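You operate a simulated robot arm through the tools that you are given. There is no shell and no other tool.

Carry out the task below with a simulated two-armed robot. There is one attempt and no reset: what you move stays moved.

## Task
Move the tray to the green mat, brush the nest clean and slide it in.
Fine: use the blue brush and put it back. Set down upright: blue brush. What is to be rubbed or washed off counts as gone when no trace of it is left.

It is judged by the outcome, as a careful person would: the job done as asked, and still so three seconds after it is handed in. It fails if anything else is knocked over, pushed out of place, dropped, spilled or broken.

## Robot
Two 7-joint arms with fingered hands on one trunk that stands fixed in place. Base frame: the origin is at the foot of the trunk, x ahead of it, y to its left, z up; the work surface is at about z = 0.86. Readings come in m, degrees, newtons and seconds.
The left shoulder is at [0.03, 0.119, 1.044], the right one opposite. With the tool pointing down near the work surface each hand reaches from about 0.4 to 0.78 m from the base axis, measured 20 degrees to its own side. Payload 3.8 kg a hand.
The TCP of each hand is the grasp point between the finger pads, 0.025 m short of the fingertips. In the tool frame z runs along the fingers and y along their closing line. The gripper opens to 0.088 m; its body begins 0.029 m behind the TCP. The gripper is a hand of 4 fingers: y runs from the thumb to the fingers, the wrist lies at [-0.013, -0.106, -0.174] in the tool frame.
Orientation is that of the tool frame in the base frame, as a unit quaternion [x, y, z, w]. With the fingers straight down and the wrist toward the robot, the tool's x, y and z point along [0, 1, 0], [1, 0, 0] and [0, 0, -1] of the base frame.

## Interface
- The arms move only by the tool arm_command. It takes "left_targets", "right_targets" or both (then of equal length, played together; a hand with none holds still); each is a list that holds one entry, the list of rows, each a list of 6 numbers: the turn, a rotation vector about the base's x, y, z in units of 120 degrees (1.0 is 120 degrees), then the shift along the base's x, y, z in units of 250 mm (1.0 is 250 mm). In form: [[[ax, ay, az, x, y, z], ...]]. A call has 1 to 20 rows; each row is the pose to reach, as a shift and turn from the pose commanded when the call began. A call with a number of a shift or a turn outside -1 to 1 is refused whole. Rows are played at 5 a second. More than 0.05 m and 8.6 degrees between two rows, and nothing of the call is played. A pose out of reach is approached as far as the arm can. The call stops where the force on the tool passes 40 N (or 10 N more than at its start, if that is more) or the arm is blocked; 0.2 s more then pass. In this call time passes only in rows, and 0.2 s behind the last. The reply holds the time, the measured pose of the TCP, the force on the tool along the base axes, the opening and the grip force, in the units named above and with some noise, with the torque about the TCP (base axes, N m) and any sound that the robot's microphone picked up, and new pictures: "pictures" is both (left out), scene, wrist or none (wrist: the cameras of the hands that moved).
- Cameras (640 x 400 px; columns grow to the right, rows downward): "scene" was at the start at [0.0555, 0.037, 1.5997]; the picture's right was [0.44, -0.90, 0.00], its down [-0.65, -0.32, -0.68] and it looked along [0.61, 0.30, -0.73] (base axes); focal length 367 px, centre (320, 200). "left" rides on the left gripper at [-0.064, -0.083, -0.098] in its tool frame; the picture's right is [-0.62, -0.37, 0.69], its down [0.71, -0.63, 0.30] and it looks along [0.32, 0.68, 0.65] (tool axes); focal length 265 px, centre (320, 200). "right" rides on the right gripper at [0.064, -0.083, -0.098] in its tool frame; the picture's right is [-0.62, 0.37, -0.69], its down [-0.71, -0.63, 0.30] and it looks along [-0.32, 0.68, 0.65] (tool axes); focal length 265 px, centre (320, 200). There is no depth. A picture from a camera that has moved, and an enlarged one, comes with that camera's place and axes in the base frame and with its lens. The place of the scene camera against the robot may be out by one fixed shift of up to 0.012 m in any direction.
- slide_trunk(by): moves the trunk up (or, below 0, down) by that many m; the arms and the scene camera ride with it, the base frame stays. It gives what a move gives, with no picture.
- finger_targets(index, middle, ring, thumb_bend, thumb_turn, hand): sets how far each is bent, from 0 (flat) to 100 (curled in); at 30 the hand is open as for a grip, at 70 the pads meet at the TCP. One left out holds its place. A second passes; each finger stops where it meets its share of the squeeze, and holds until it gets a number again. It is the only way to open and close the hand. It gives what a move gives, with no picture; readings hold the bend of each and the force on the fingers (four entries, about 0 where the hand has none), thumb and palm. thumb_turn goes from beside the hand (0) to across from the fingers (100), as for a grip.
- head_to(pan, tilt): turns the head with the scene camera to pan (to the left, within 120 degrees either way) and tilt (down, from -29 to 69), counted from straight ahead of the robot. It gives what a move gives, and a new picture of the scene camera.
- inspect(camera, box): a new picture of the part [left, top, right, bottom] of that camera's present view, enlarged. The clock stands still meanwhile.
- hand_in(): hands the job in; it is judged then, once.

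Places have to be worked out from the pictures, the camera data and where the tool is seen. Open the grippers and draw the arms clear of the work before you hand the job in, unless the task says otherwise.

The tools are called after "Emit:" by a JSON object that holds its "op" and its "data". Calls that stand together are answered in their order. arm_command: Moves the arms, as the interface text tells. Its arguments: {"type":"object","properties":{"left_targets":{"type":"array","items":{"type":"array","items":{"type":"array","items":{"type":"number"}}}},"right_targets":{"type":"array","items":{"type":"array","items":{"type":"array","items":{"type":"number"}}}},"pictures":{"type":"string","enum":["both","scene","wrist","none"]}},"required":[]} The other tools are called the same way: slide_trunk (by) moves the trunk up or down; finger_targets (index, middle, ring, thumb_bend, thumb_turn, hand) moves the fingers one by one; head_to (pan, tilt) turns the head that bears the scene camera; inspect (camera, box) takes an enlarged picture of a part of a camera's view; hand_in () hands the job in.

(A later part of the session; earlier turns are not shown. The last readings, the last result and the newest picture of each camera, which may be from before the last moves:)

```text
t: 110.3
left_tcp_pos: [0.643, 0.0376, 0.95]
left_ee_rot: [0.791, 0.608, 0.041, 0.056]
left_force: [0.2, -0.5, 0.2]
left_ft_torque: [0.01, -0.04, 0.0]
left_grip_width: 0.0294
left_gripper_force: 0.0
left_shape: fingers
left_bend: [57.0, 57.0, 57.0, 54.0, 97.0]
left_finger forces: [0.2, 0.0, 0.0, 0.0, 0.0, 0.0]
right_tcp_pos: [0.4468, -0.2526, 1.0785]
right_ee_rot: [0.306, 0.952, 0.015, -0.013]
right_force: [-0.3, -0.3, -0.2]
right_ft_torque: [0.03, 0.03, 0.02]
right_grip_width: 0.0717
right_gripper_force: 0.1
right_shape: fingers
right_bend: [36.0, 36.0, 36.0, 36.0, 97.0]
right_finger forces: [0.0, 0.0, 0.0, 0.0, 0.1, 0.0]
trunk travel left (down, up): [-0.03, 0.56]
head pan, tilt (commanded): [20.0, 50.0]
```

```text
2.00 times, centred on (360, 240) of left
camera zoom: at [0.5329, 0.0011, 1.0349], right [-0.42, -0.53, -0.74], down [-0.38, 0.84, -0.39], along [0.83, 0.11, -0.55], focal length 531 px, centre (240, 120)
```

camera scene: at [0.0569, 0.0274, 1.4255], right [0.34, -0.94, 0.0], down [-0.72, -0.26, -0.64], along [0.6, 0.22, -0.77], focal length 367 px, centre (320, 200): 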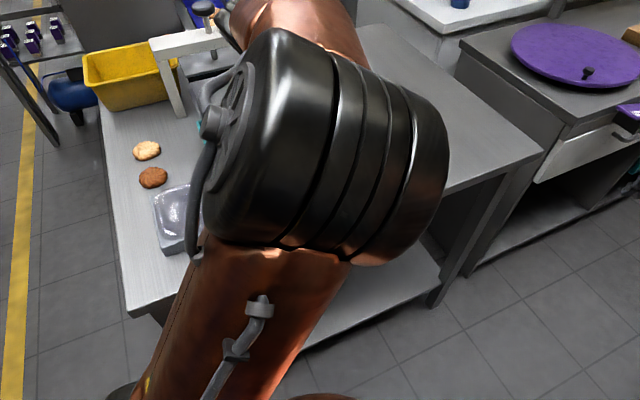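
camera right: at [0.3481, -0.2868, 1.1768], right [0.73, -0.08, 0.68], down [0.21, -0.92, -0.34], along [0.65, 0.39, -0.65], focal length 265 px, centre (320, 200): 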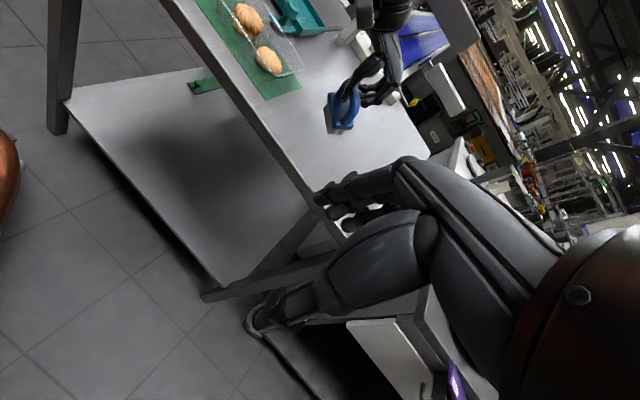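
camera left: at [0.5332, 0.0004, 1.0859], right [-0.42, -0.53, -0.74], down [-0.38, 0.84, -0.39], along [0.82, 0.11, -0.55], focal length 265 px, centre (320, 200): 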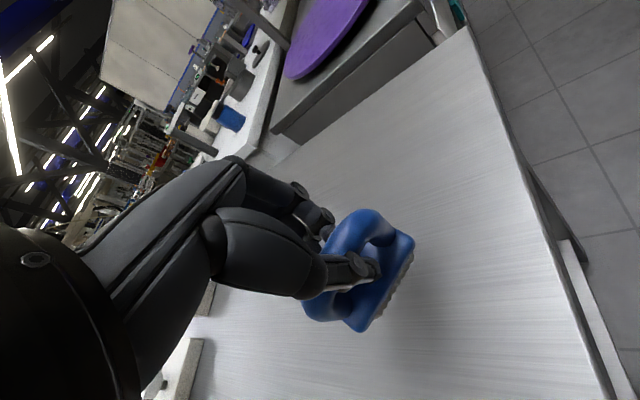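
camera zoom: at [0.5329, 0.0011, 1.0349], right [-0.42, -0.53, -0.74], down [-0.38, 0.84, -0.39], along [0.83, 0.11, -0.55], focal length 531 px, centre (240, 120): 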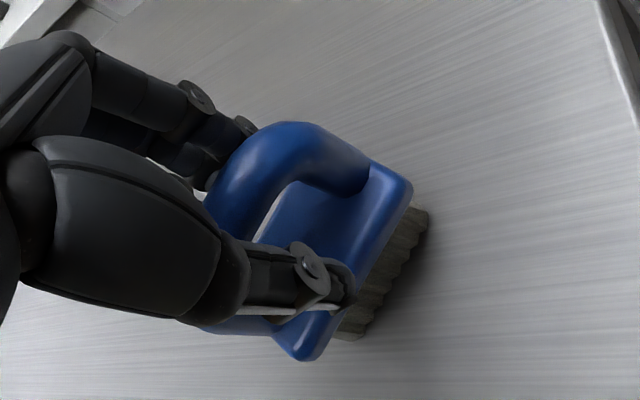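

The brush settled upright near (0.662, 0.045) with its axis at −88°. I open, rise, re-align the hand (yaw +3°, tilt 12°) over the bar and come down again.

Emit:
{"op": "finger_targets", "data": {"hand": "left", "index": 38, "middle": 38, "ring": 38, "thumb_bend": 38}}

Emit:
{"op": "arm_command", "data": {"left_targets": [[[0, 0, 0, 0, 0, 0.1], [0, 0, 0, 0, 0, 0.22], [0.0005, -0.011, 0.05, 0.02, 0.01, 0.26], [0.001, -0.022, 0.1, 0.04, 0.02, 0.26], [0.0017, -0.0333, 0.15, 0.06, 0.032, 0.26]]], "pictures": "wrist"}}

Emit:
{"op": "inspect", "data": {"camera": "left", "box": [260, 180, 480, 380]}}

Emit:
{"op": "inspect", "data": {"camera": "right", "box": [300, 40, 420, 150]}}

```text
t: 111.3
left_tcp_pos: [0.6428, 0.0377, 0.9492]
left_ee_rot: [0.791, 0.608, 0.04, 0.056]
left_force: [0.0, -0.3, -0.2]
left_ft_torque: [-0.02, -0.02, -0.03]
left_grip_width: 0.0678
left_gripper_force: 0.2
left_shape: fingers
left_bend: [38.0, 38.0, 38.0, 38.0, 97.0]
left_finger forces: [0.2, 0.0, 0.1, 0.0, 0.0, 0.1]
right_tcp_pos: [0.4459, -0.2513, 1.0789]
right_ee_rot: [0.306, 0.952, 0.015, -0.014]
right_force: [-0.2, 1.2, 0.2]
right_ft_torque: [-0.03, 0.0, 0.02]
right_grip_width: 0.0716
right_gripper_force: 0.1
right_shape: fingers
right_bend: [36.0, 36.0, 36.0, 36.0, 97.0]
right_finger forces: [0.1, 0.1, 0.1, 0.1, 0.1, 0.1]
trunk travel left (down, up): [-0.03, 0.56]
head pan, tilt (commanded): [20.0, 50.0]
```

```text
t: 112.5
left_tcp_pos: [0.6573, 0.0454, 1.0136]
left_ee_rot: [0.684, 0.722, 0.079, 0.068]
left_force: [-0.5, 1.5, -0.7]
left_ft_torque: [-0.01, -0.02, -0.02]
left_grip_width: 0.0679
left_gripper_force: 0.1
left_shape: fingers
left_bend: [38.0, 38.0, 38.0, 38.0, 97.0]
left_finger forces: [0.0, 0.0, 0.0, 0.1, 0.0, 0.1]
right_tcp_pos: [0.4454, -0.2528, 1.0779]
right_ee_rot: [0.306, 0.952, 0.015, -0.014]
right_force: [-0.6, 0.2, 0.0]
right_ft_torque: [-0.01, 0.0, 0.0]
right_grip_width: 0.0719
right_gripper_force: 0.0
right_shape: fingers
right_bend: [36.0, 36.0, 36.0, 36.0, 97.0]
right_finger forces: [0.0, 0.1, 0.0, 0.1, 0.1, 0.1]
trunk travel left (down, up): [-0.03, 0.56]
head pan, tilt (commanded): [20.0, 50.0]
camera left: at [0.5597, -0.0253, 1.0924], right [-0.18, -0.62, -0.76], down [-0.59, 0.69, -0.42], along [0.79, 0.37, -0.5], focal length 265 px, centre (320, 200)
```

left: 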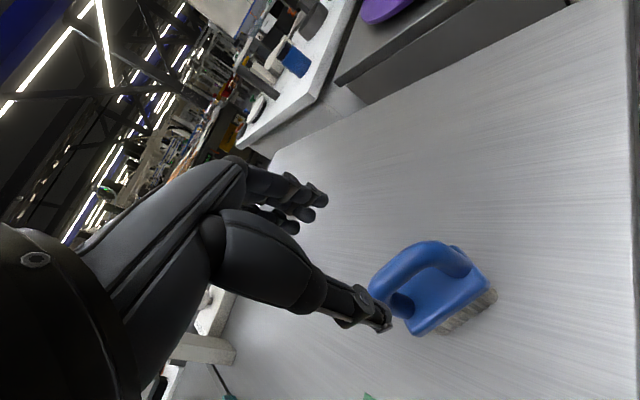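

```text
2.00 times, centred on (370, 280) of left
camera zoom: at [0.5597, -0.0253, 1.0924], right [-0.18, -0.62, -0.76], down [-0.59, 0.69, -0.42], along [0.79, 0.37, -0.5], focal length 531 px, centre (220, 40)
```

zoom: 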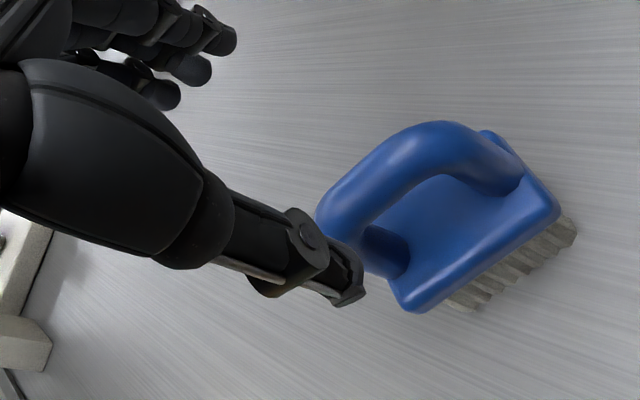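

```text
3.64 times, centred on (360, 95) of right
camera zoom: at [0.3478, -0.2869, 1.1768], right [0.73, -0.09, 0.68], down [0.21, -0.92, -0.34], along [0.65, 0.39, -0.65], focal length 965 px, centre (174, 582)
```

zoom: 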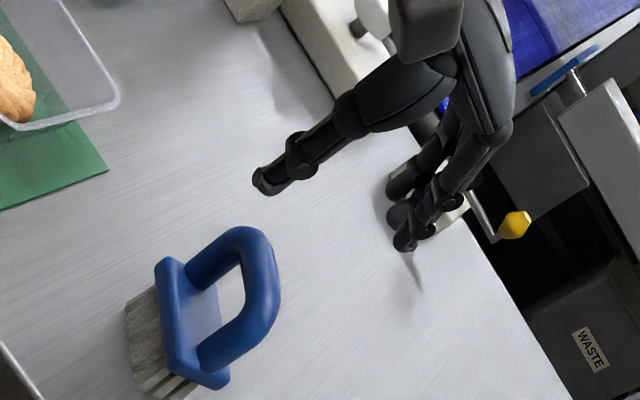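

The brush centre is at about (0.665, 0.045). I adjust slightly and descend to the bar.

Emit:
{"op": "arm_command", "data": {"left_targets": [[[0, 0, 0, 0.016, 0, -0.06], [0, 0, 0, 0.016, 0, -0.13], [0, 0, 0, 0.016, 0, -0.19], [0, 0, 0, 0.016, 0, -0.235]]], "pictures": "none"}}

Emit:
{"op": "finger_targets", "data": {"hand": "left", "index": 62, "middle": 62, "ring": 62, "thumb_bend": 60}}

Emit:
{"op": "inspect", "data": {"camera": "left", "box": [240, 140, 480, 340]}}

Emit:
{"op": "inspect", "data": {"camera": "right", "box": [300, 40, 420, 150]}}

```text
t: 113.5
left_tcp_pos: [0.6613, 0.0449, 0.9556]
left_ee_rot: [0.685, 0.721, 0.077, 0.069]
left_force: [-0.1, -0.2, -0.4]
left_ft_torque: [-0.02, -0.01, 0.0]
left_grip_width: 0.0677
left_gripper_force: 0.0
left_shape: fingers
left_bend: [38.0, 38.0, 38.0, 38.0, 97.0]
left_finger forces: [0.1, 0.0, 0.0, 0.1, 0.1, 0.1]
right_tcp_pos: [0.4478, -0.253, 1.0783]
right_ee_rot: [0.306, 0.952, 0.015, -0.013]
right_force: [0.0, 0.3, 0.2]
right_ft_torque: [-0.01, 0.05, -0.02]
right_grip_width: 0.072
right_gripper_force: 0.1
right_shape: fingers
right_bend: [36.0, 36.0, 36.0, 36.0, 97.0]
right_finger forces: [0.1, 0.0, 0.1, 0.1, 0.0, 0.1]
trunk travel left (down, up): [-0.03, 0.56]
head pan, tilt (commanded): [20.0, 50.0]
```

```text
t: 114.5
left_tcp_pos: [0.6623, 0.0431, 0.9553]
left_ee_rot: [0.685, 0.721, 0.077, 0.069]
left_force: [0.7, -0.5, 0.3]
left_ft_torque: [-0.01, 0.0, -0.04]
left_grip_width: 0.0179
left_gripper_force: 0.1
left_shape: fingers
left_bend: [62.0, 62.0, 62.0, 60.0, 97.0]
left_finger forces: [0.0, 0.1, 0.1, 0.0, 0.1, 0.0]
right_tcp_pos: [0.4466, -0.2525, 1.0795]
right_ee_rot: [0.306, 0.952, 0.015, -0.014]
right_force: [-0.8, 0.9, -0.5]
right_ft_torque: [0.02, 0.01, -0.03]
right_grip_width: 0.0718
right_gripper_force: 0.0
right_shape: fingers
right_bend: [36.0, 36.0, 36.0, 36.0, 97.0]
right_finger forces: [0.1, 0.1, 0.1, 0.0, 0.0, 0.2]
trunk travel left (down, up): [-0.03, 0.56]
head pan, tilt (commanded): [20.0, 50.0]
```

```text
2.00 times, centred on (360, 240) of left
camera zoom: at [0.5637, -0.0253, 1.0337], right [-0.18, -0.62, -0.76], down [-0.59, 0.69, -0.42], along [0.79, 0.37, -0.5], focal length 531 px, centre (240, 120)
```

zoom: 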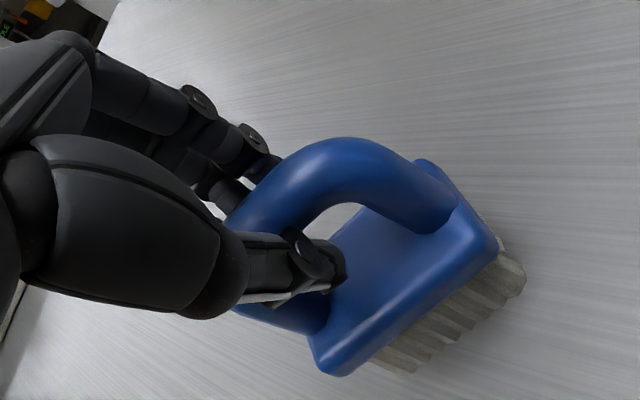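

```text
3.64 times, centred on (360, 95) of right
camera zoom: at [0.3477, -0.2867, 1.177], right [0.73, -0.09, 0.68], down [0.21, -0.92, -0.34], along [0.65, 0.39, -0.65], focal length 965 px, centre (174, 582)
```

zoom: 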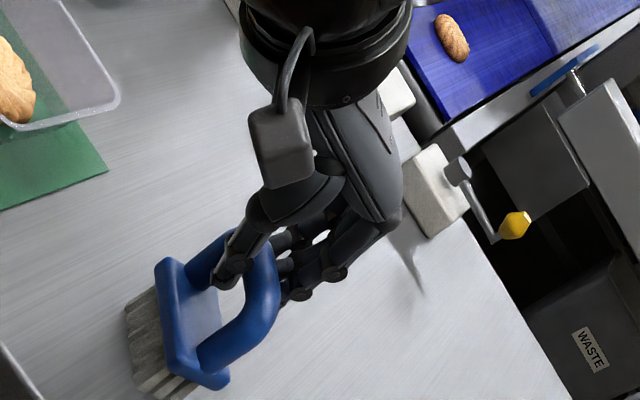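

No contact yet, well aligned. Now I bring the fingers just to contact and squeeze mainly with the thumb.

Emit:
{"op": "finger_targets", "data": {"hand": "left", "index": 67, "middle": 68, "ring": 70, "thumb_bend": 68}}

Emit:
{"op": "finger_targets", "data": {"hand": "left", "thumb_bend": 78}}

Emit:
{"op": "inspect", "data": {"camera": "left", "box": [240, 140, 480, 340]}}

Emit:
{"op": "inspect", "data": {"camera": "right", "box": [300, 40, 420, 150]}}

```text
t: 115.5
left_tcp_pos: [0.6624, 0.0437, 0.9559]
left_ee_rot: [0.684, 0.722, 0.077, 0.069]
left_force: [0.9, -0.5, 0.1]
left_ft_torque: [0.01, -0.02, -0.01]
left_grip_width: 0.0094
left_gripper_force: 2.4
left_shape: fingers
left_bend: [65.0, 67.0, 69.0, 65.0, 97.0]
left_finger forces: [1.4, 0.6, 0.9, 0.1, 2.9, 0.0]
right_tcp_pos: [0.445, -0.2517, 1.078]
right_ee_rot: [0.306, 0.952, 0.015, -0.013]
right_force: [-0.1, -0.1, -0.1]
right_ft_torque: [-0.02, 0.03, -0.03]
right_grip_width: 0.0716
right_gripper_force: 0.0
right_shape: fingers
right_bend: [36.0, 36.0, 36.0, 36.0, 97.0]
right_finger forces: [0.1, 0.0, 0.1, 0.1, 0.1, 0.0]
trunk travel left (down, up): [-0.03, 0.56]
head pan, tilt (commanded): [20.0, 50.0]
```

```text
t: 116.5
left_tcp_pos: [0.6625, 0.0453, 0.957]
left_ee_rot: [0.684, 0.722, 0.078, 0.068]
left_force: [0.1, -0.2, -1.8]
left_ft_torque: [0.02, 0.03, 0.01]
left_grip_width: 0.0076
left_gripper_force: 7.7
left_shape: fingers
left_bend: [61.0, 66.0, 69.0, 72.0, 96.0]
left_finger forces: [5.1, 1.3, 0.9, 0.0, 8.1, 0.1]
right_tcp_pos: [0.4457, -0.2535, 1.0785]
right_ee_rot: [0.306, 0.952, 0.015, -0.013]
right_force: [-0.4, 0.3, -0.2]
right_ft_torque: [0.01, -0.03, 0.01]
right_grip_width: 0.072
right_gripper_force: 0.1
right_shape: fingers
right_bend: [36.0, 36.0, 36.0, 36.0, 97.0]
right_finger forces: [0.0, 0.0, 0.0, 0.1, 0.1, 0.0]
trunk travel left (down, up): [-0.03, 0.56]
head pan, tilt (commanded): [20.0, 50.0]
```

```text
2.00 times, centred on (360, 240) of left
camera zoom: at [0.5638, -0.0253, 1.0336], right [-0.18, -0.62, -0.76], down [-0.59, 0.69, -0.42], along [0.79, 0.37, -0.5], focal length 531 px, centre (240, 120)
```

zoom: 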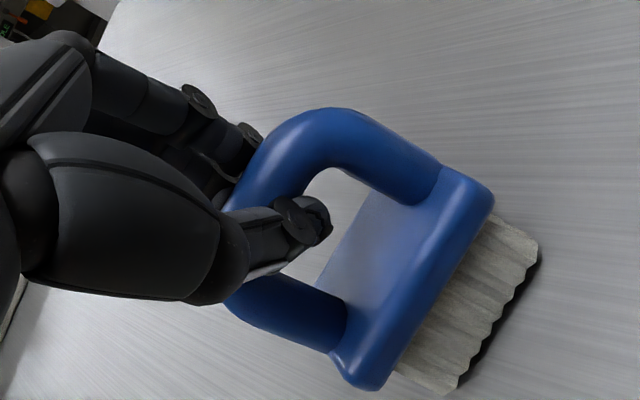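

```text
3.64 times, centred on (360, 95) of right
camera zoom: at [0.3478, -0.2866, 1.1769], right [0.73, -0.09, 0.68], down [0.21, -0.92, -0.34], along [0.65, 0.39, -0.65], focal length 965 px, centre (174, 582)
```

zoom: 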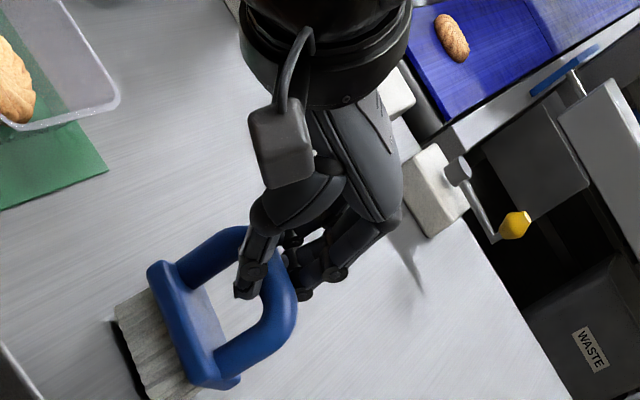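

As expected, the thumb-led squeeze pitches it the other way (bristles toward the robot). I now add finger bend to balance it back toward upright.

Emit:
{"op": "finger_targets", "data": {"hand": "left", "index": 72, "middle": 72, "ring": 73, "thumb_bend": 76}}

Emit:
{"op": "inspect", "data": {"camera": "left", "box": [240, 140, 480, 340]}}

Emit:
{"op": "inspect", "data": {"camera": "right", "box": [300, 40, 420, 150]}}

```text
t: 117.5
left_tcp_pos: [0.6611, 0.0447, 0.9544]
left_ee_rot: [0.684, 0.722, 0.078, 0.069]
left_force: [0.4, -0.2, -1.8]
left_ft_torque: [0.02, -0.01, -0.02]
left_grip_width: 0.0059
left_gripper_force: 9.8
left_shape: fingers
left_bend: [62.0, 71.0, 73.0, 70.0, 95.0]
left_finger forces: [6.8, 1.8, 1.1, 0.0, 9.7, 0.0]
right_tcp_pos: [0.4458, -0.2525, 1.0781]
right_ee_rot: [0.305, 0.952, 0.015, -0.014]
right_force: [0.0, 0.5, -0.3]
right_ft_torque: [-0.02, 0.03, 0.01]
right_grip_width: 0.0717
right_gripper_force: 0.0
right_shape: fingers
right_bend: [36.0, 36.0, 36.0, 36.0, 97.0]
right_finger forces: [0.1, 0.1, 0.1, 0.1, 0.0, 0.1]
trunk travel left (down, up): [-0.03, 0.56]
head pan, tilt (commanded): [20.0, 50.0]
```

```text
2.00 times, centred on (360, 240) of left
camera zoom: at [0.5637, -0.0253, 1.0336], right [-0.18, -0.62, -0.76], down [-0.59, 0.69, -0.42], along [0.79, 0.37, -0.5], focal length 531 px, centre (240, 120)
```

zoom: 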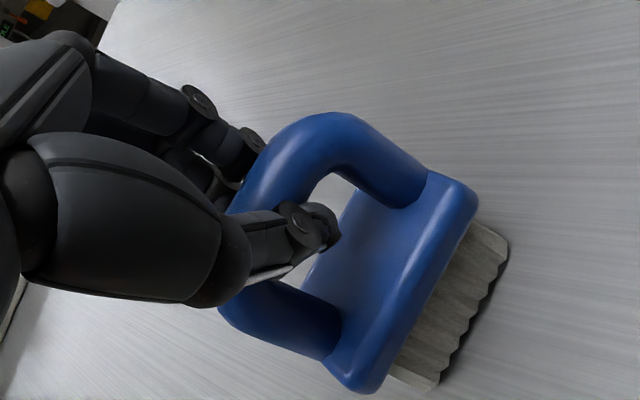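

```text
3.64 times, centred on (360, 95) of right
camera zoom: at [0.3478, -0.2866, 1.1769], right [0.73, -0.09, 0.68], down [0.21, -0.92, -0.34], along [0.65, 0.39, -0.65], focal length 965 px, centre (174, 582)
```

zoom: 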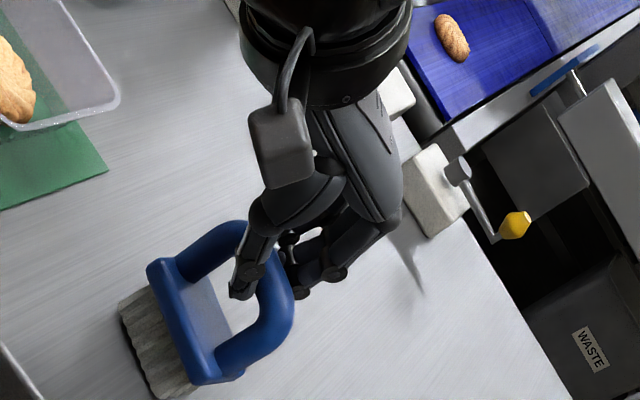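

The grip is firm (about 10 N). I lift the brush 6 cm and check its attitude.

Emit:
{"op": "arm_command", "data": {"left_targets": [[[0, 0, 0, 0, 0, 0.04], [0, 0, 0, 0, 0, 0.09], [0, 0, 0, 0, 0, 0.15], [0, 0, 0, 0, 0, 0.2], [0, 0, 0, 0, 0, 0.25]]], "pictures": "wrist"}}

Emit:
{"op": "inspect", "data": {"camera": "left", "box": [240, 140, 480, 340]}}

Emit:
{"op": "inspect", "data": {"camera": "right", "box": [300, 30, 420, 140]}}

```text
t: 118.8
left_tcp_pos: [0.6628, 0.0466, 1.0166]
left_ee_rot: [0.685, 0.722, 0.077, 0.069]
left_force: [0.2, 1.1, -0.5]
left_ft_torque: [0.02, -0.02, 0.01]
left_grip_width: 0.006
left_gripper_force: 9.8
left_shape: fingers
left_bend: [62.0, 71.0, 73.0, 70.0, 95.0]
left_finger forces: [6.7, 1.9, 1.1, 0.0, 9.5, 0.0]
right_tcp_pos: [0.4462, -0.2529, 1.0787]
right_ee_rot: [0.306, 0.952, 0.015, -0.013]
right_force: [-0.1, 0.5, 0.3]
right_ft_torque: [0.01, 0.01, 0.01]
right_grip_width: 0.072
right_gripper_force: 0.0
right_shape: fingers
right_bend: [36.0, 36.0, 36.0, 36.0, 97.0]
right_finger forces: [0.0, 0.0, 0.0, 0.0, 0.0, 0.0]
trunk travel left (down, up): [-0.03, 0.56]
head pan, tilt (commanded): [20.0, 50.0]
camera left: at [0.564, -0.0234, 1.0945], right [-0.18, -0.63, -0.76], down [-0.59, 0.69, -0.42], along [0.79, 0.37, -0.5], focal length 265 px, centre (320, 200)
```

left: 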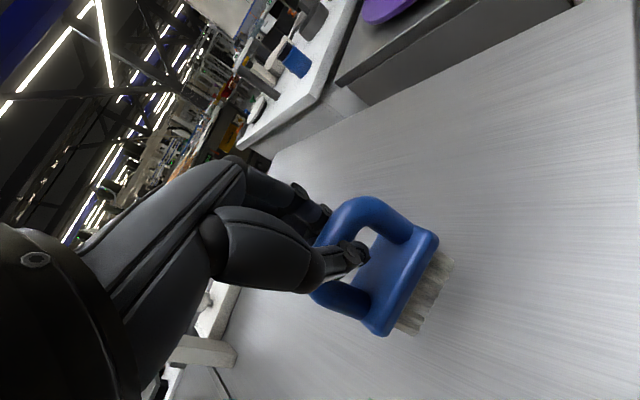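

```text
2.00 times, centred on (360, 240) of left
camera zoom: at [0.564, -0.0234, 1.0945], right [-0.18, -0.63, -0.76], down [-0.59, 0.69, -0.42], along [0.79, 0.37, -0.5], focal length 531 px, centre (240, 120)
```

zoom: 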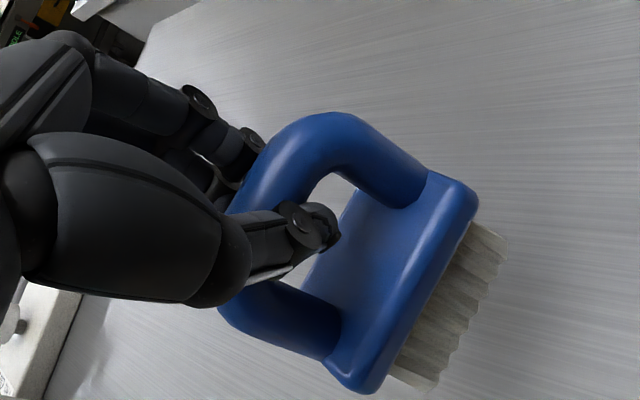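

```text
3.64 times, centred on (360, 85) of right
camera zoom: at [0.3477, -0.2866, 1.177], right [0.73, -0.09, 0.68], down [0.21, -0.92, -0.34], along [0.65, 0.39, -0.65], focal length 965 px, centre (174, 618)
```

zoom: 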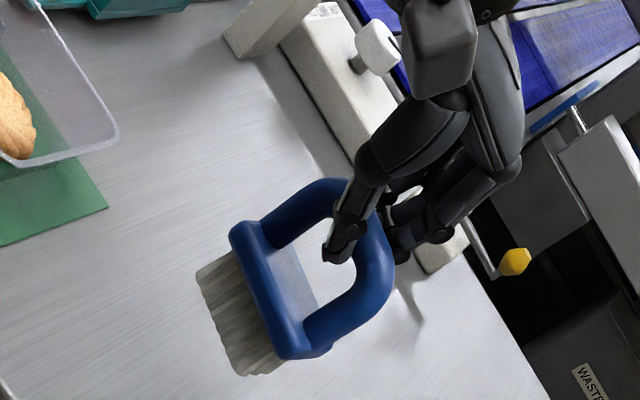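

The brush is now close to upright with the hand tilted 12°, its axis at about −74°. I carry it, raised, toward the nest, yawing the hand so the brush lines up with the nest.

Emit:
{"op": "arm_command", "data": {"left_targets": [[[0, 0, 0, 0, 0, 0.08], [0, 0, 0.015, -0.01, 0.09, 0.1], [0, 0, 0.03, -0.02, 0.19, 0.1], [0, 0, 0.045, -0.04, 0.29, 0.1], [0, 0, 0.06, -0.06, 0.39, 0.1], [0, 0, 0.075, -0.08, 0.49, 0.1], [0, 0, 0.09, -0.1, 0.6, 0.1], [0, 0, 0.105, -0.11, 0.7, 0.1], [0, 0, 0.117, -0.12, 0.8, 0.1]]], "pictures": "both"}}

```text
t: 120.8
left_tcp_pos: [0.632, 0.222, 1.0513]
left_ee_rot: [0.591, 0.8, 0.085, 0.059]
left_force: [0.5, 0.1, -1.7]
left_ft_torque: [0.02, -0.04, 0.0]
left_grip_width: 0.0058
left_gripper_force: 8.4
left_shape: fingers
left_bend: [71.0, 71.0, 73.0, 70.0, 95.0]
left_finger forces: [6.5, 1.8, 1.0, 0.0, 9.3, 0.1]
left hand out of reach, approached as far as the arm can: row 8, 9
right_tcp_pos: [0.4471, -0.252, 1.0778]
right_ee_rot: [0.306, 0.952, 0.014, -0.014]
right_force: [-1.0, -0.1, -0.6]
right_ft_torque: [0.01, -0.01, 0.02]
right_grip_width: 0.0718
right_gripper_force: 0.0
right_shape: fingers
right_bend: [36.0, 36.0, 36.0, 36.0, 97.0]
right_finger forces: [0.0, 0.0, 0.1, 0.1, 0.0, 0.0]
trunk travel left (down, up): [-0.03, 0.56]
head pan, tilt (commanded): [20.0, 50.0]
camera scene: at [0.0564, 0.0283, 1.4255], right [0.34, -0.94, 0.0], down [-0.72, -0.26, -0.64], along [0.6, 0.22, -0.77], focal length 367 px, centre (320, 200)
camera left: at [0.5534, 0.1296, 1.1284], right [-0.03, -0.65, -0.76], down [-0.74, 0.52, -0.42], along [0.67, 0.55, -0.5], focal length 265 px, centre (320, 200)
```

scene: 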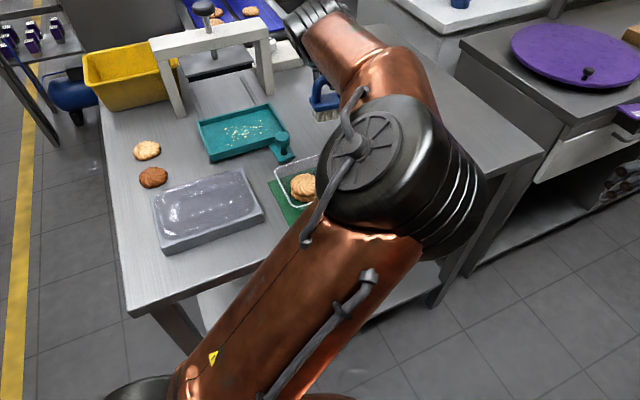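
left: 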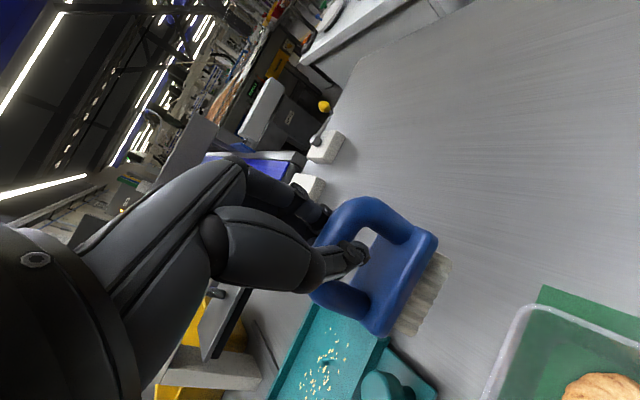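

The left elbow swung inward and hit a limit, because positive yaw is awkward for this arm. A hand yaw near 0–5° at the nest also works: the brush is then turned about 30° but still sweeps the floor. I back the yaw off while moving on toward the nest.

Emit:
{"op": "arm_command", "data": {"left_targets": [[[0, 0, -0.02, -0.02, 0.06, 0], [0, 0, -0.04, -0.04, 0.13, 0], [0, 0, -0.06, -0.06, 0.2, 0], [0, 0, -0.08, -0.08, 0.27, 0], [0, 0, -0.1, -0.1, 0.35, 0], [0, 0, -0.12, -0.12, 0.43, 0]]], "pictures": "both"}}

```text
t: 122.2
left_tcp_pos: [0.5987, 0.253, 1.0841]
left_ee_rot: [0.677, 0.728, 0.079, 0.067]
left_force: [-0.2, -1.1, -1.4]
left_ft_torque: [0.01, 0.03, -0.01]
left_grip_width: 0.0058
left_gripper_force: 9.0
left_shape: fingers
left_bend: [71.0, 71.0, 73.0, 70.0, 95.0]
left_finger forces: [6.3, 1.7, 0.9, 0.0, 9.0, 0.0]
left hand out of reach, approached as far as the arm can: row 1, 2, 3, 4, 5, 6
right_tcp_pos: [0.4461, -0.2528, 1.0788]
right_ee_rot: [0.305, 0.952, 0.016, -0.013]
right_force: [0.3, 0.3, 0.4]
right_ft_torque: [0.04, 0.04, 0.01]
right_grip_width: 0.0718
right_gripper_force: 0.1
right_shape: fingers
right_bend: [36.0, 36.0, 36.0, 36.0, 97.0]
right_finger forces: [0.0, 0.1, 0.0, 0.1, 0.0, 0.1]
trunk travel left (down, up): [-0.03, 0.56]
head pan, tilt (commanded): [20.0, 50.0]
camera scene: at [0.0568, 0.0275, 1.4255], right [0.34, -0.94, 0.0], down [-0.72, -0.26, -0.64], along [0.6, 0.22, -0.77], focal length 367 px, centre (320, 200)
camera left: at [0.5029, 0.1808, 1.1617], right [-0.17, -0.63, -0.76], down [-0.61, 0.67, -0.42], along [0.78, 0.39, -0.5], focal length 265 px, centre (320, 200)
```

scene: 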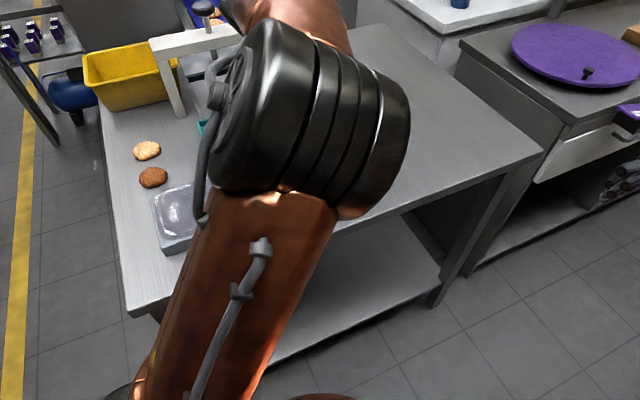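
left: 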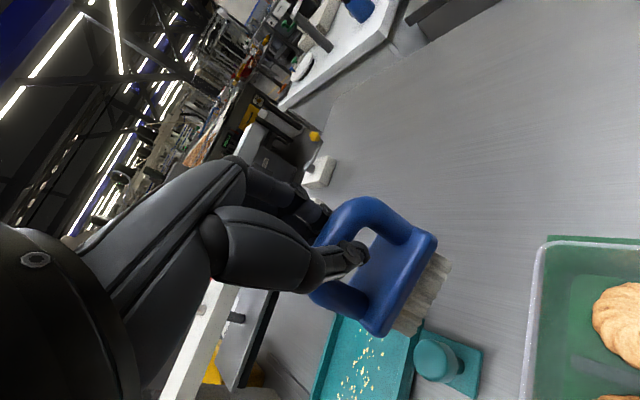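

Still at a joint limit in this posture. I retreat to the known-good pose near (0.52, 0.21) with yaw −10° and approach the nest from the left side, with the elbow out.

Emit:
{"op": "arm_command", "data": {"left_targets": [[[0, 0, -0.025, -0.07, -0.03, 0.0], [0, 0, -0.05, -0.14, -0.06, 0.0], [0, 0, -0.08, -0.21, -0.09, 0.0], [0, 0, -0.11, -0.28, -0.1, 0.0], [0, 0, -0.11, -0.36, -0.06, 0.0], [0, 0, -0.11, -0.44, 0.0, 0.0], [0, 0, -0.11, -0.52, 0.08, 0.0], [0, 0, -0.11, -0.6, 0.16, 0.0]]], "pictures": "both"}}

```text
t: 124.0
left_tcp_pos: [0.4543, 0.2951, 1.0836]
left_ee_rot: [0.765, 0.635, 0.07, 0.078]
left_force: [-0.3, 0.1, -1.6]
left_ft_torque: [-0.02, -0.01, 0.0]
left_grip_width: 0.0054
left_gripper_force: 8.7
left_shape: fingers
left_bend: [71.0, 71.0, 73.0, 70.0, 95.0]
left_finger forces: [6.1, 1.5, 0.9, 0.1, 8.5, 0.0]
right_tcp_pos: [0.4459, -0.2519, 1.0782]
right_ee_rot: [0.306, 0.952, 0.015, -0.014]
right_force: [-0.8, -0.4, -0.4]
right_ft_torque: [0.04, 0.0, -0.01]
right_grip_width: 0.0715
right_gripper_force: 0.0
right_shape: fingers
right_bend: [36.0, 36.0, 36.0, 36.0, 97.0]
right_finger forces: [0.1, 0.1, 0.1, 0.1, 0.0, 0.1]
trunk travel left (down, up): [-0.03, 0.56]
head pan, tilt (commanded): [20.0, 50.0]
camera scene: at [0.056, 0.0283, 1.4255], right [0.34, -0.94, 0.0], down [-0.72, -0.26, -0.64], along [0.6, 0.22, -0.77], focal length 367 px, centre (320, 200)
camera left: at [0.3422, 0.25, 1.1609], right [-0.33, -0.56, -0.76], down [-0.41, 0.81, -0.42], along [0.85, 0.18, -0.5], focal length 265 px, centre (320, 200)
```

scene: 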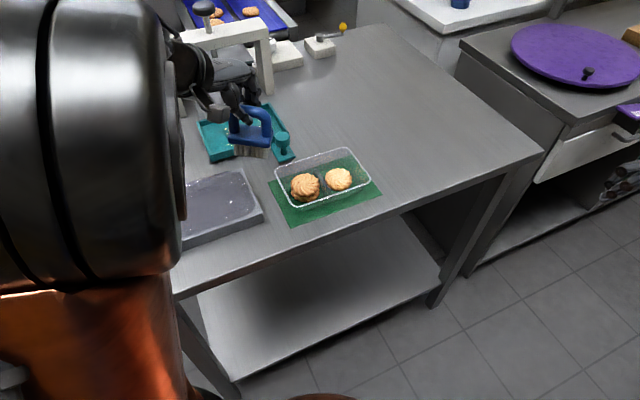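
left: 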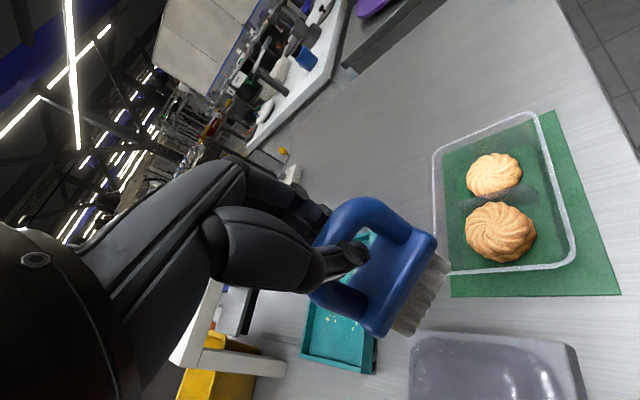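

The elbow is now on the left and the scene camera sees the brush again. I advance toward a hover over the nest.

Emit:
{"op": "arm_command", "data": {"left_targets": [[[0, 0, 0.01, 0.09, 0.07, 0], [0, 0, 0.02, 0.18, 0.14, 0], [0, 0, 0.03, 0.28, 0.22, 0], [0, 0, 0.045, 0.38, 0.3, 0.0], [0, 0, 0.055, 0.48, 0.38, -0.04], [0, 0, 0.067, 0.58, 0.46, -0.08]]], "pictures": "both"}}

Emit:
{"op": "inspect", "data": {"camera": "scene", "box": [180, 60, 320, 170]}}

```text
t: 125.3
left_tcp_pos: [0.5296, 0.334, 1.1069]
left_ee_rot: [0.725, 0.681, 0.075, 0.074]
left_force: [0.1, -0.7, -1.4]
left_ft_torque: [0.01, 0.0, -0.04]
left_grip_width: 0.0051
left_gripper_force: 9.2
left_shape: fingers
left_bend: [71.0, 71.0, 73.0, 70.0, 95.0]
left_finger forces: [6.1, 1.4, 0.9, 0.1, 8.5, 0.1]
left hand out of reach, approached as far as the arm can: row 3, 4, 5, 6
right_tcp_pos: [0.4469, -0.2517, 1.0791]
right_ee_rot: [0.305, 0.952, 0.014, -0.014]
right_force: [-0.2, 0.2, -0.3]
right_ft_torque: [-0.01, 0.01, -0.01]
right_grip_width: 0.072
right_gripper_force: 0.0
right_shape: fingers
right_bend: [36.0, 36.0, 36.0, 36.0, 97.0]
right_finger forces: [0.0, 0.0, 0.0, 0.0, 0.0, 0.0]
trunk travel left (down, up): [-0.03, 0.56]
head pan, tilt (commanded): [20.0, 50.0]
camera scene: at [0.0562, 0.0283, 1.4255], right [0.34, -0.94, 0.0], down [-0.72, -0.26, -0.64], along [0.6, 0.22, -0.77], focal length 367 px, centre (320, 200)
camera left: at [0.4239, 0.275, 1.1834], right [-0.25, -0.6, -0.76], down [-0.51, 0.75, -0.42], along [0.82, 0.28, -0.49], focal length 265 px, centre (320, 200)
```

scene: 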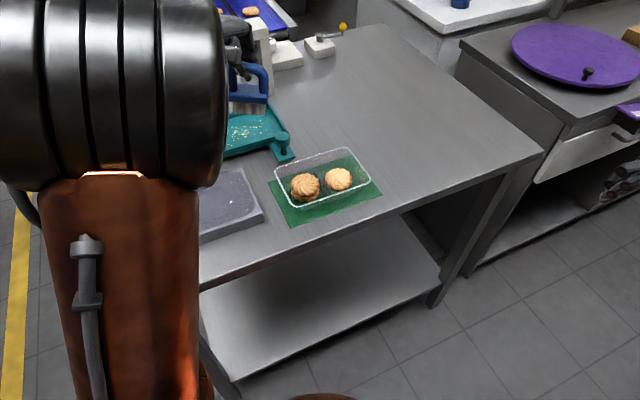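
left: 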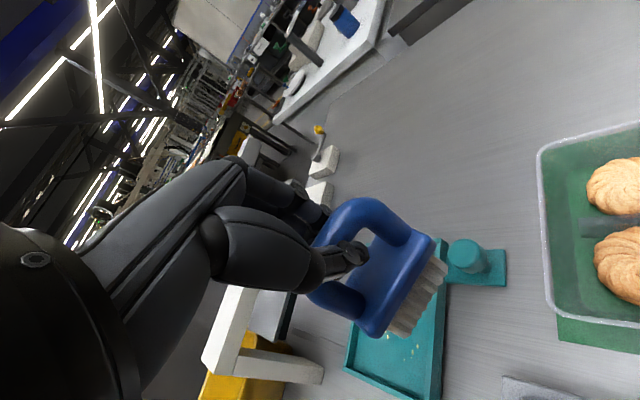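

```text
3.64 times, centred on (250, 115) of scene
camera zoom: at [0.0562, 0.0283, 1.4255], right [0.34, -0.94, 0.0], down [-0.72, -0.26, -0.64], along [0.6, 0.22, -0.77], focal length 1336 px, centre (574, 509)
```

zoom: 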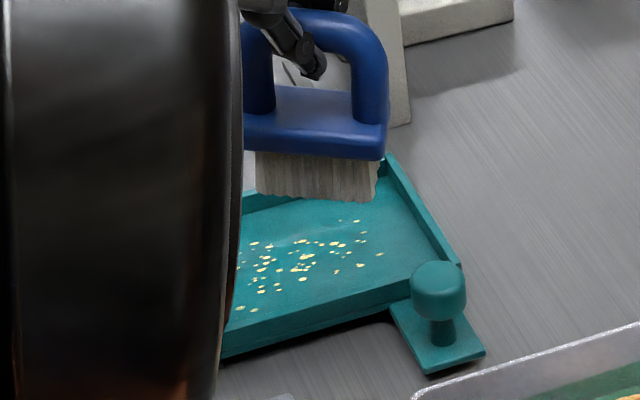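

The limit here comes from the wrist having to bend sharply while the shoulder is low. Raising the trunk back should relieve it, so I raise it by 0.17 m.

Emit:
{"op": "slide_trunk", "data": {"by": 0.17}}

Emit:
{"op": "arm_command", "data": {"left_targets": [[[0, 0, 0, 0.0, 0.0, -0.12], [0, 0, 0, 0.02, 0.02, -0.28], [0, 0, 0, 0.06, 0.06, -0.44], [0, 0, 0, 0.12, 0.12, -0.6], [0, 0, 0, 0.18, 0.18, -0.74], [0, 0, 0, 0.24, 0.24, -0.84]]], "pictures": "both"}}

```text
t: 127.3
left_tcp_pos: [0.5286, 0.3333, 1.2761]
left_ee_rot: [0.726, 0.679, 0.075, 0.074]
left_force: [1.0, 0.1, -0.4]
left_ft_torque: [0.03, -0.01, 0.01]
left_grip_width: 0.0052
left_gripper_force: 8.3
left_shape: fingers
left_bend: [71.0, 71.0, 73.0, 70.0, 95.0]
left_finger forces: [6.0, 1.4, 0.8, 0.0, 8.3, 0.0]
right_tcp_pos: [0.4459, -0.2535, 1.2478]
right_ee_rot: [0.305, 0.952, 0.015, -0.014]
right_force: [-0.4, 0.6, 0.1]
right_ft_torque: [0.01, 0.04, 0.0]
right_grip_width: 0.0717
right_gripper_force: 0.1
right_shape: fingers
right_bend: [36.0, 36.0, 36.0, 36.0, 97.0]
right_finger forces: [0.1, 0.1, 0.0, 0.0, 0.0, 0.0]
trunk travel left (down, up): [-0.2, 0.39]
head pan, tilt (commanded): [20.0, 50.0]
```

```text
t: 128.7
left_tcp_pos: [0.538, 0.2983, 1.2245]
left_ee_rot: [0.725, 0.68, 0.076, 0.074]
left_force: [0.3, 1.4, -1.2]
left_ft_torque: [0.0, -0.02, -0.01]
left_grip_width: 0.0031
left_gripper_force: 7.0
left_shape: fingers
left_bend: [71.0, 72.0, 73.0, 71.0, 96.0]
left_finger forces: [5.6, 0.9, 0.7, 0.0, 6.5, 0.0]
left hand out of reach, approached as far as the arm can: row 1, 2, 3, 4, 5, 6
right_tcp_pos: [0.4453, -0.2518, 1.2483]
right_ee_rot: [0.305, 0.952, 0.014, -0.014]
right_force: [0.4, 0.4, -0.9]
right_ft_torque: [0.01, -0.05, 0.0]
right_grip_width: 0.0719
right_gripper_force: 0.1
right_shape: fingers
right_bend: [36.0, 36.0, 36.0, 36.0, 97.0]
right_finger forces: [0.0, 0.0, 0.0, 0.1, 0.1, 0.0]
trunk travel left (down, up): [-0.2, 0.39]
head pan, tilt (commanded): [20.0, 50.0]
camera scene: at [0.0563, 0.0281, 1.5955], right [0.34, -0.94, 0.0], down [-0.72, -0.26, -0.64], along [0.6, 0.22, -0.77], focal length 367 px, centre (320, 200)
camera left: at [0.4315, 0.2399, 1.3023], right [-0.25, -0.6, -0.76], down [-0.51, 0.75, -0.42], along [0.82, 0.28, -0.49], focal length 265 px, centre (320, 200)
```

scene: 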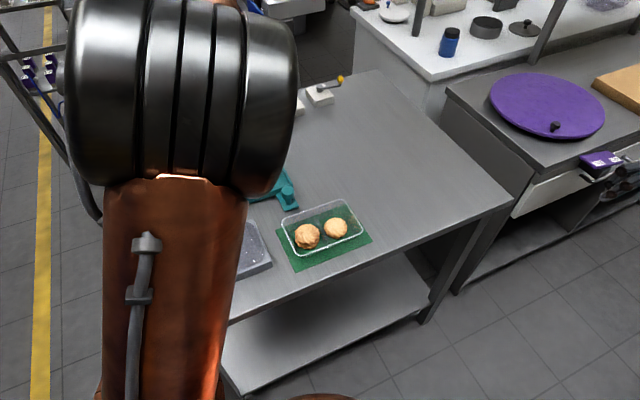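
left: 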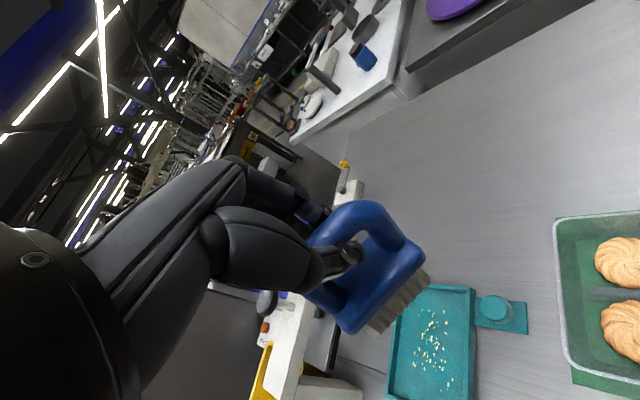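

The arm is stuck in an elbow-up posture. I pull the hand back toward its original comfortable place to let the elbow drop outward, keeping the brush level.

Emit:
{"op": "arm_command", "data": {"left_targets": [[[0, 0, 0, -0.12, 0.04, 0.0], [0, 0, 0, -0.24, 0.09, -0.02], [0, 0, 0, -0.36, 0.15, -0.04], [0, 0, 0, -0.48, 0.21, -0.06], [0, 0, 0, -0.6, 0.27, -0.08], [0, 0, 0, -0.72, 0.33, -0.1], [0, 0, 0, -0.8, 0.38, -0.12]]], "pictures": "both"}}

```text
t: 130.3
left_tcp_pos: [0.3453, 0.387, 1.1987]
left_ee_rot: [0.726, 0.68, 0.076, 0.074]
left_force: [0.0, -0.5, -2.2]
left_ft_torque: [-0.01, 0.0, -0.01]
left_grip_width: 0.0027
left_gripper_force: 6.5
left_shape: fingers
left_bend: [71.0, 72.0, 73.0, 71.0, 96.0]
left_finger forces: [5.4, 0.7, 0.6, 0.1, 6.3, 0.0]
right_tcp_pos: [0.4457, -0.2516, 1.2496]
right_ee_rot: [0.305, 0.952, 0.015, -0.013]
right_force: [0.2, 0.3, 0.7]
right_ft_torque: [0.01, 0.03, 0.01]
right_grip_width: 0.0718
right_gripper_force: 0.1
right_shape: fingers
right_bend: [36.0, 36.0, 36.0, 36.0, 97.0]
right_finger forces: [0.0, 0.0, 0.0, 0.0, 0.1, 0.1]
trunk travel left (down, up): [-0.2, 0.39]
head pan, tilt (commanded): [20.0, 50.0]
camera scene: at [0.0561, 0.0281, 1.5955], right [0.34, -0.94, 0.0], down [-0.72, -0.26, -0.64], along [0.6, 0.22, -0.77], focal length 367 px, centre (320, 200)
camera left: at [0.2393, 0.3287, 1.2763], right [-0.25, -0.6, -0.76], down [-0.51, 0.75, -0.42], along [0.82, 0.28, -0.49], focal length 265 px, centre (320, 200)
```

scene: 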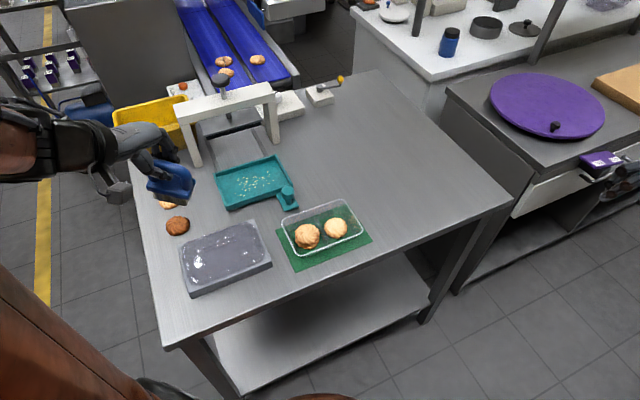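
left: 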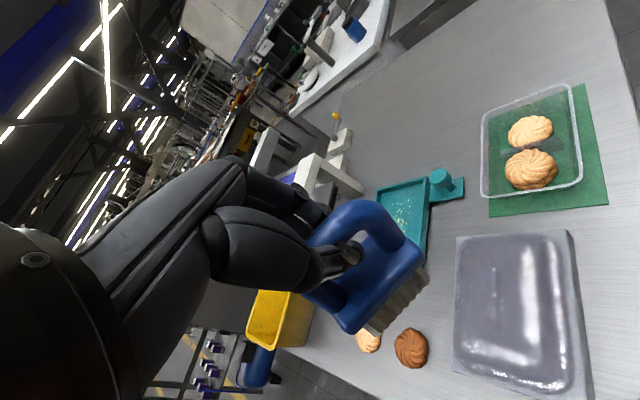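

The elbow is back out to the left, no warnings. I check how the brush is sitting in the hand and the grip, which has eased to 6.5 N.

Emit:
{"op": "inspect", "data": {"camera": "scene", "box": [100, 120, 240, 230]}}

Emit:
{"op": "inspect", "data": {"camera": "left", "box": [240, 150, 480, 350]}}

```text
3.64 times, centred on (170, 175) of scene
camera zoom: at [0.0561, 0.0281, 1.5955], right [0.34, -0.94, 0.0], down [-0.72, -0.26, -0.64], along [0.6, 0.22, -0.77], focal length 1336 px, centre (866, 291)
```

zoom: 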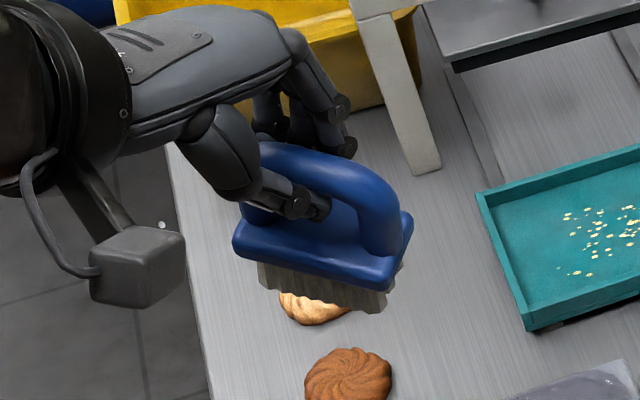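

```text
2.00 times, centred on (360, 250) of left
camera zoom: at [0.2393, 0.3287, 1.2763], right [-0.25, -0.6, -0.76], down [-0.51, 0.75, -0.42], along [0.82, 0.28, -0.49], focal length 531 px, centre (240, 100)
```

zoom: 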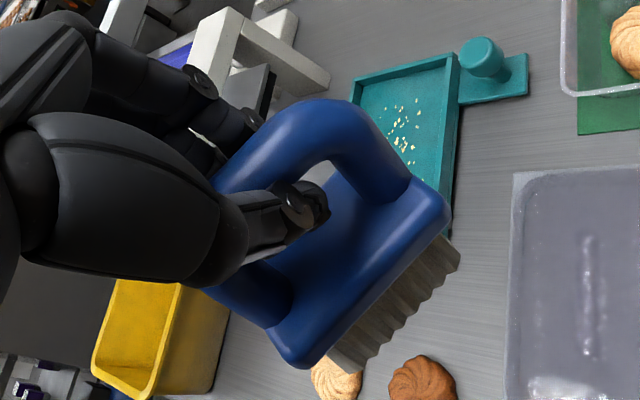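

The brush is held upright. I firm up the grip a little, balanced between thumb and fingers.

Emit:
{"op": "finger_targets", "data": {"hand": "left", "index": 76, "middle": 77, "ring": 78, "thumb_bend": 82}}

Emit:
{"op": "inspect", "data": {"camera": "scene", "box": [100, 120, 240, 230]}}

Emit:
{"op": "inspect", "data": {"camera": "left", "box": [240, 150, 480, 350]}}

```text
t: 131.3
left_tcp_pos: [0.3455, 0.3865, 1.199]
left_ee_rot: [0.725, 0.68, 0.076, 0.075]
left_force: [-0.1, -1.5, -1.7]
left_ft_torque: [-0.01, -0.01, -0.02]
left_grip_width: 0.0
left_gripper_force: 2.2
left_shape: fingers
left_bend: [75.0, 77.0, 78.0, 75.0, 96.0]
left_finger forces: [1.9, 0.9, 0.3, 0.0, 1.1, 0.1]
right_tcp_pos: [0.4459, -0.2519, 1.2488]
right_ee_rot: [0.305, 0.952, 0.014, -0.014]
right_force: [0.7, 0.1, 0.3]
right_ft_torque: [0.01, 0.0, 0.02]
right_grip_width: 0.072
right_gripper_force: 0.0
right_shape: fingers
right_bend: [36.0, 36.0, 36.0, 36.0, 97.0]
right_finger forces: [0.0, 0.0, 0.0, 0.0, 0.0, 0.0]
trunk travel left (down, up): [-0.2, 0.39]
head pan, tilt (commanded): [20.0, 50.0]
```

```text
3.64 times, centred on (170, 175) of scene
camera zoom: at [0.0564, 0.028, 1.5955], right [0.34, -0.94, 0.0], down [-0.72, -0.26, -0.64], along [0.6, 0.22, -0.77], focal length 1336 px, centre (866, 291)
```

zoom: 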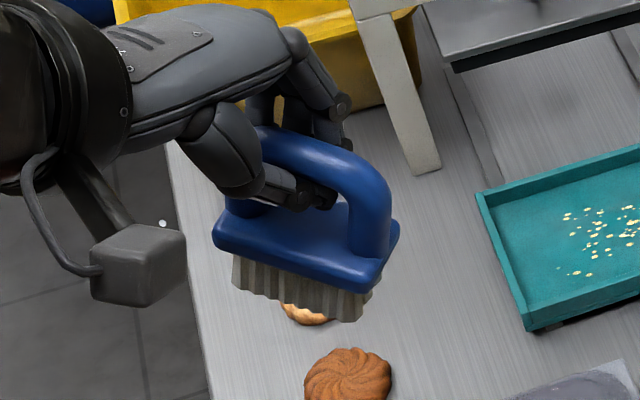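

```text
2.00 times, centred on (360, 250) of left
camera zoom: at [0.24, 0.3285, 1.2765], right [-0.25, -0.6, -0.76], down [-0.51, 0.75, -0.42], along [0.82, 0.28, -0.49], focal length 531 px, centre (240, 100)
```

zoom: 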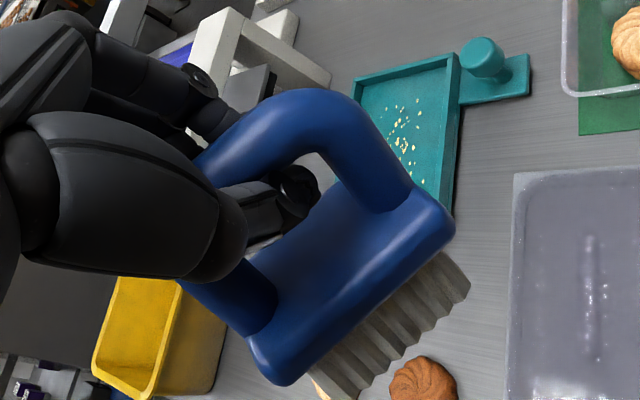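

The bar has slipped inward and is now caged between the pads and the palm, held with the digits closed under it. For sweeping this is workable. I move forward to hover over the nest with the elbow out.

Emit:
{"op": "arm_command", "data": {"left_targets": [[[0, 0, 0, 0.1, 0.01, 0.0], [0, 0, 0, 0.22, 0.02, -0.03], [0, 0, 0, 0.34, 0.03, -0.07], [0, 0, 0, 0.46, 0.04, -0.11], [0, 0, 0, 0.58, 0.05, -0.15], [0, 0, 0, 0.7, 0.065, -0.2], [0, 0, 0, 0.82, 0.08, -0.26], [0, 0, 0, 0.92, 0.09, -0.32]]], "pictures": "both"}}

Emit:
{"op": "inspect", "data": {"camera": "scene", "box": [170, 80, 310, 220]}}

```text
t: 133.1
left_tcp_pos: [0.5751, 0.407, 1.117]
left_ee_rot: [0.726, 0.68, 0.075, 0.072]
left_force: [0.7, -0.2, -0.7]
left_ft_torque: [-0.03, -0.01, -0.01]
left_grip_width: 0.0
left_gripper_force: 1.7
left_shape: fingers
left_bend: [75.0, 77.0, 78.0, 75.0, 96.0]
left_finger forces: [1.7, 0.5, 0.3, 0.0, 1.3, 0.0]
right_tcp_pos: [0.4474, -0.2519, 1.2479]
right_ee_rot: [0.306, 0.952, 0.015, -0.013]
right_force: [0.6, -0.9, 0.2]
right_ft_torque: [0.01, 0.01, -0.01]
right_grip_width: 0.0719
right_gripper_force: 0.1
right_shape: fingers
right_bend: [36.0, 36.0, 36.0, 36.0, 97.0]
right_finger forces: [0.0, 0.0, 0.0, 0.0, 0.1, 0.0]
trunk travel left (down, up): [-0.2, 0.39]
head pan, tilt (commanded): [20.0, 50.0]
camera scene: at [0.0581, 0.028, 1.5954], right [0.34, -0.94, 0.0], down [-0.72, -0.26, -0.64], along [0.6, 0.22, -0.77], focal length 367 px, centre (320, 200)
camera left: at [0.4694, 0.3489, 1.195], right [-0.25, -0.6, -0.76], down [-0.51, 0.75, -0.42], along [0.82, 0.28, -0.49], focal length 265 px, centre (320, 200)
```

scene: 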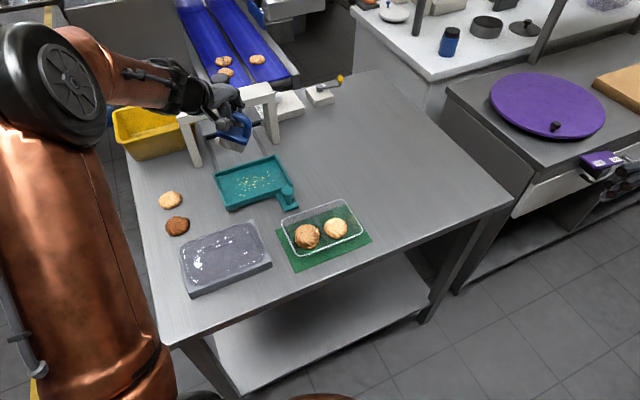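
left: 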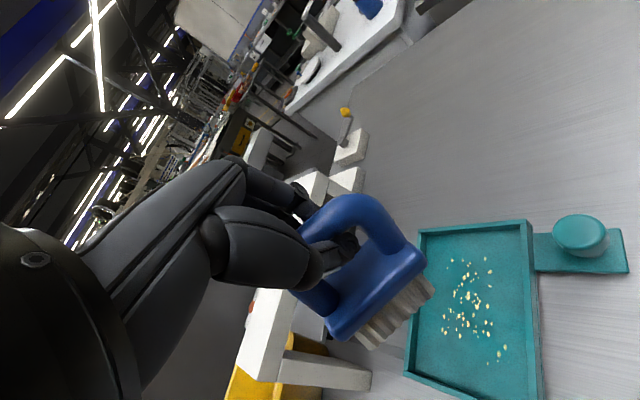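

```text
2.86 times, centred on (240, 150) of scene
camera zoom: at [0.0581, 0.028, 1.5954], right [0.34, -0.94, 0.0], down [-0.72, -0.26, -0.64], along [0.6, 0.22, -0.77], focal length 1050 px, centre (549, 343)
```

zoom: 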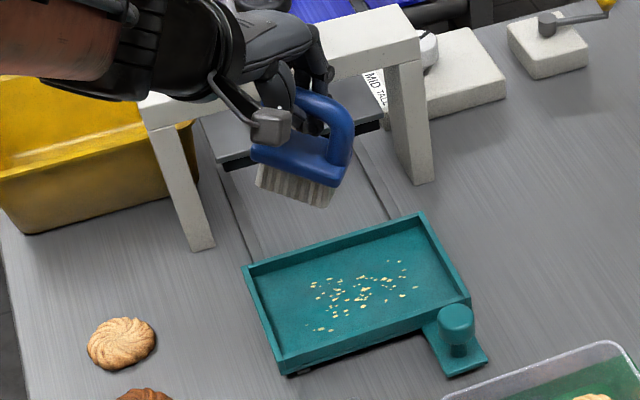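

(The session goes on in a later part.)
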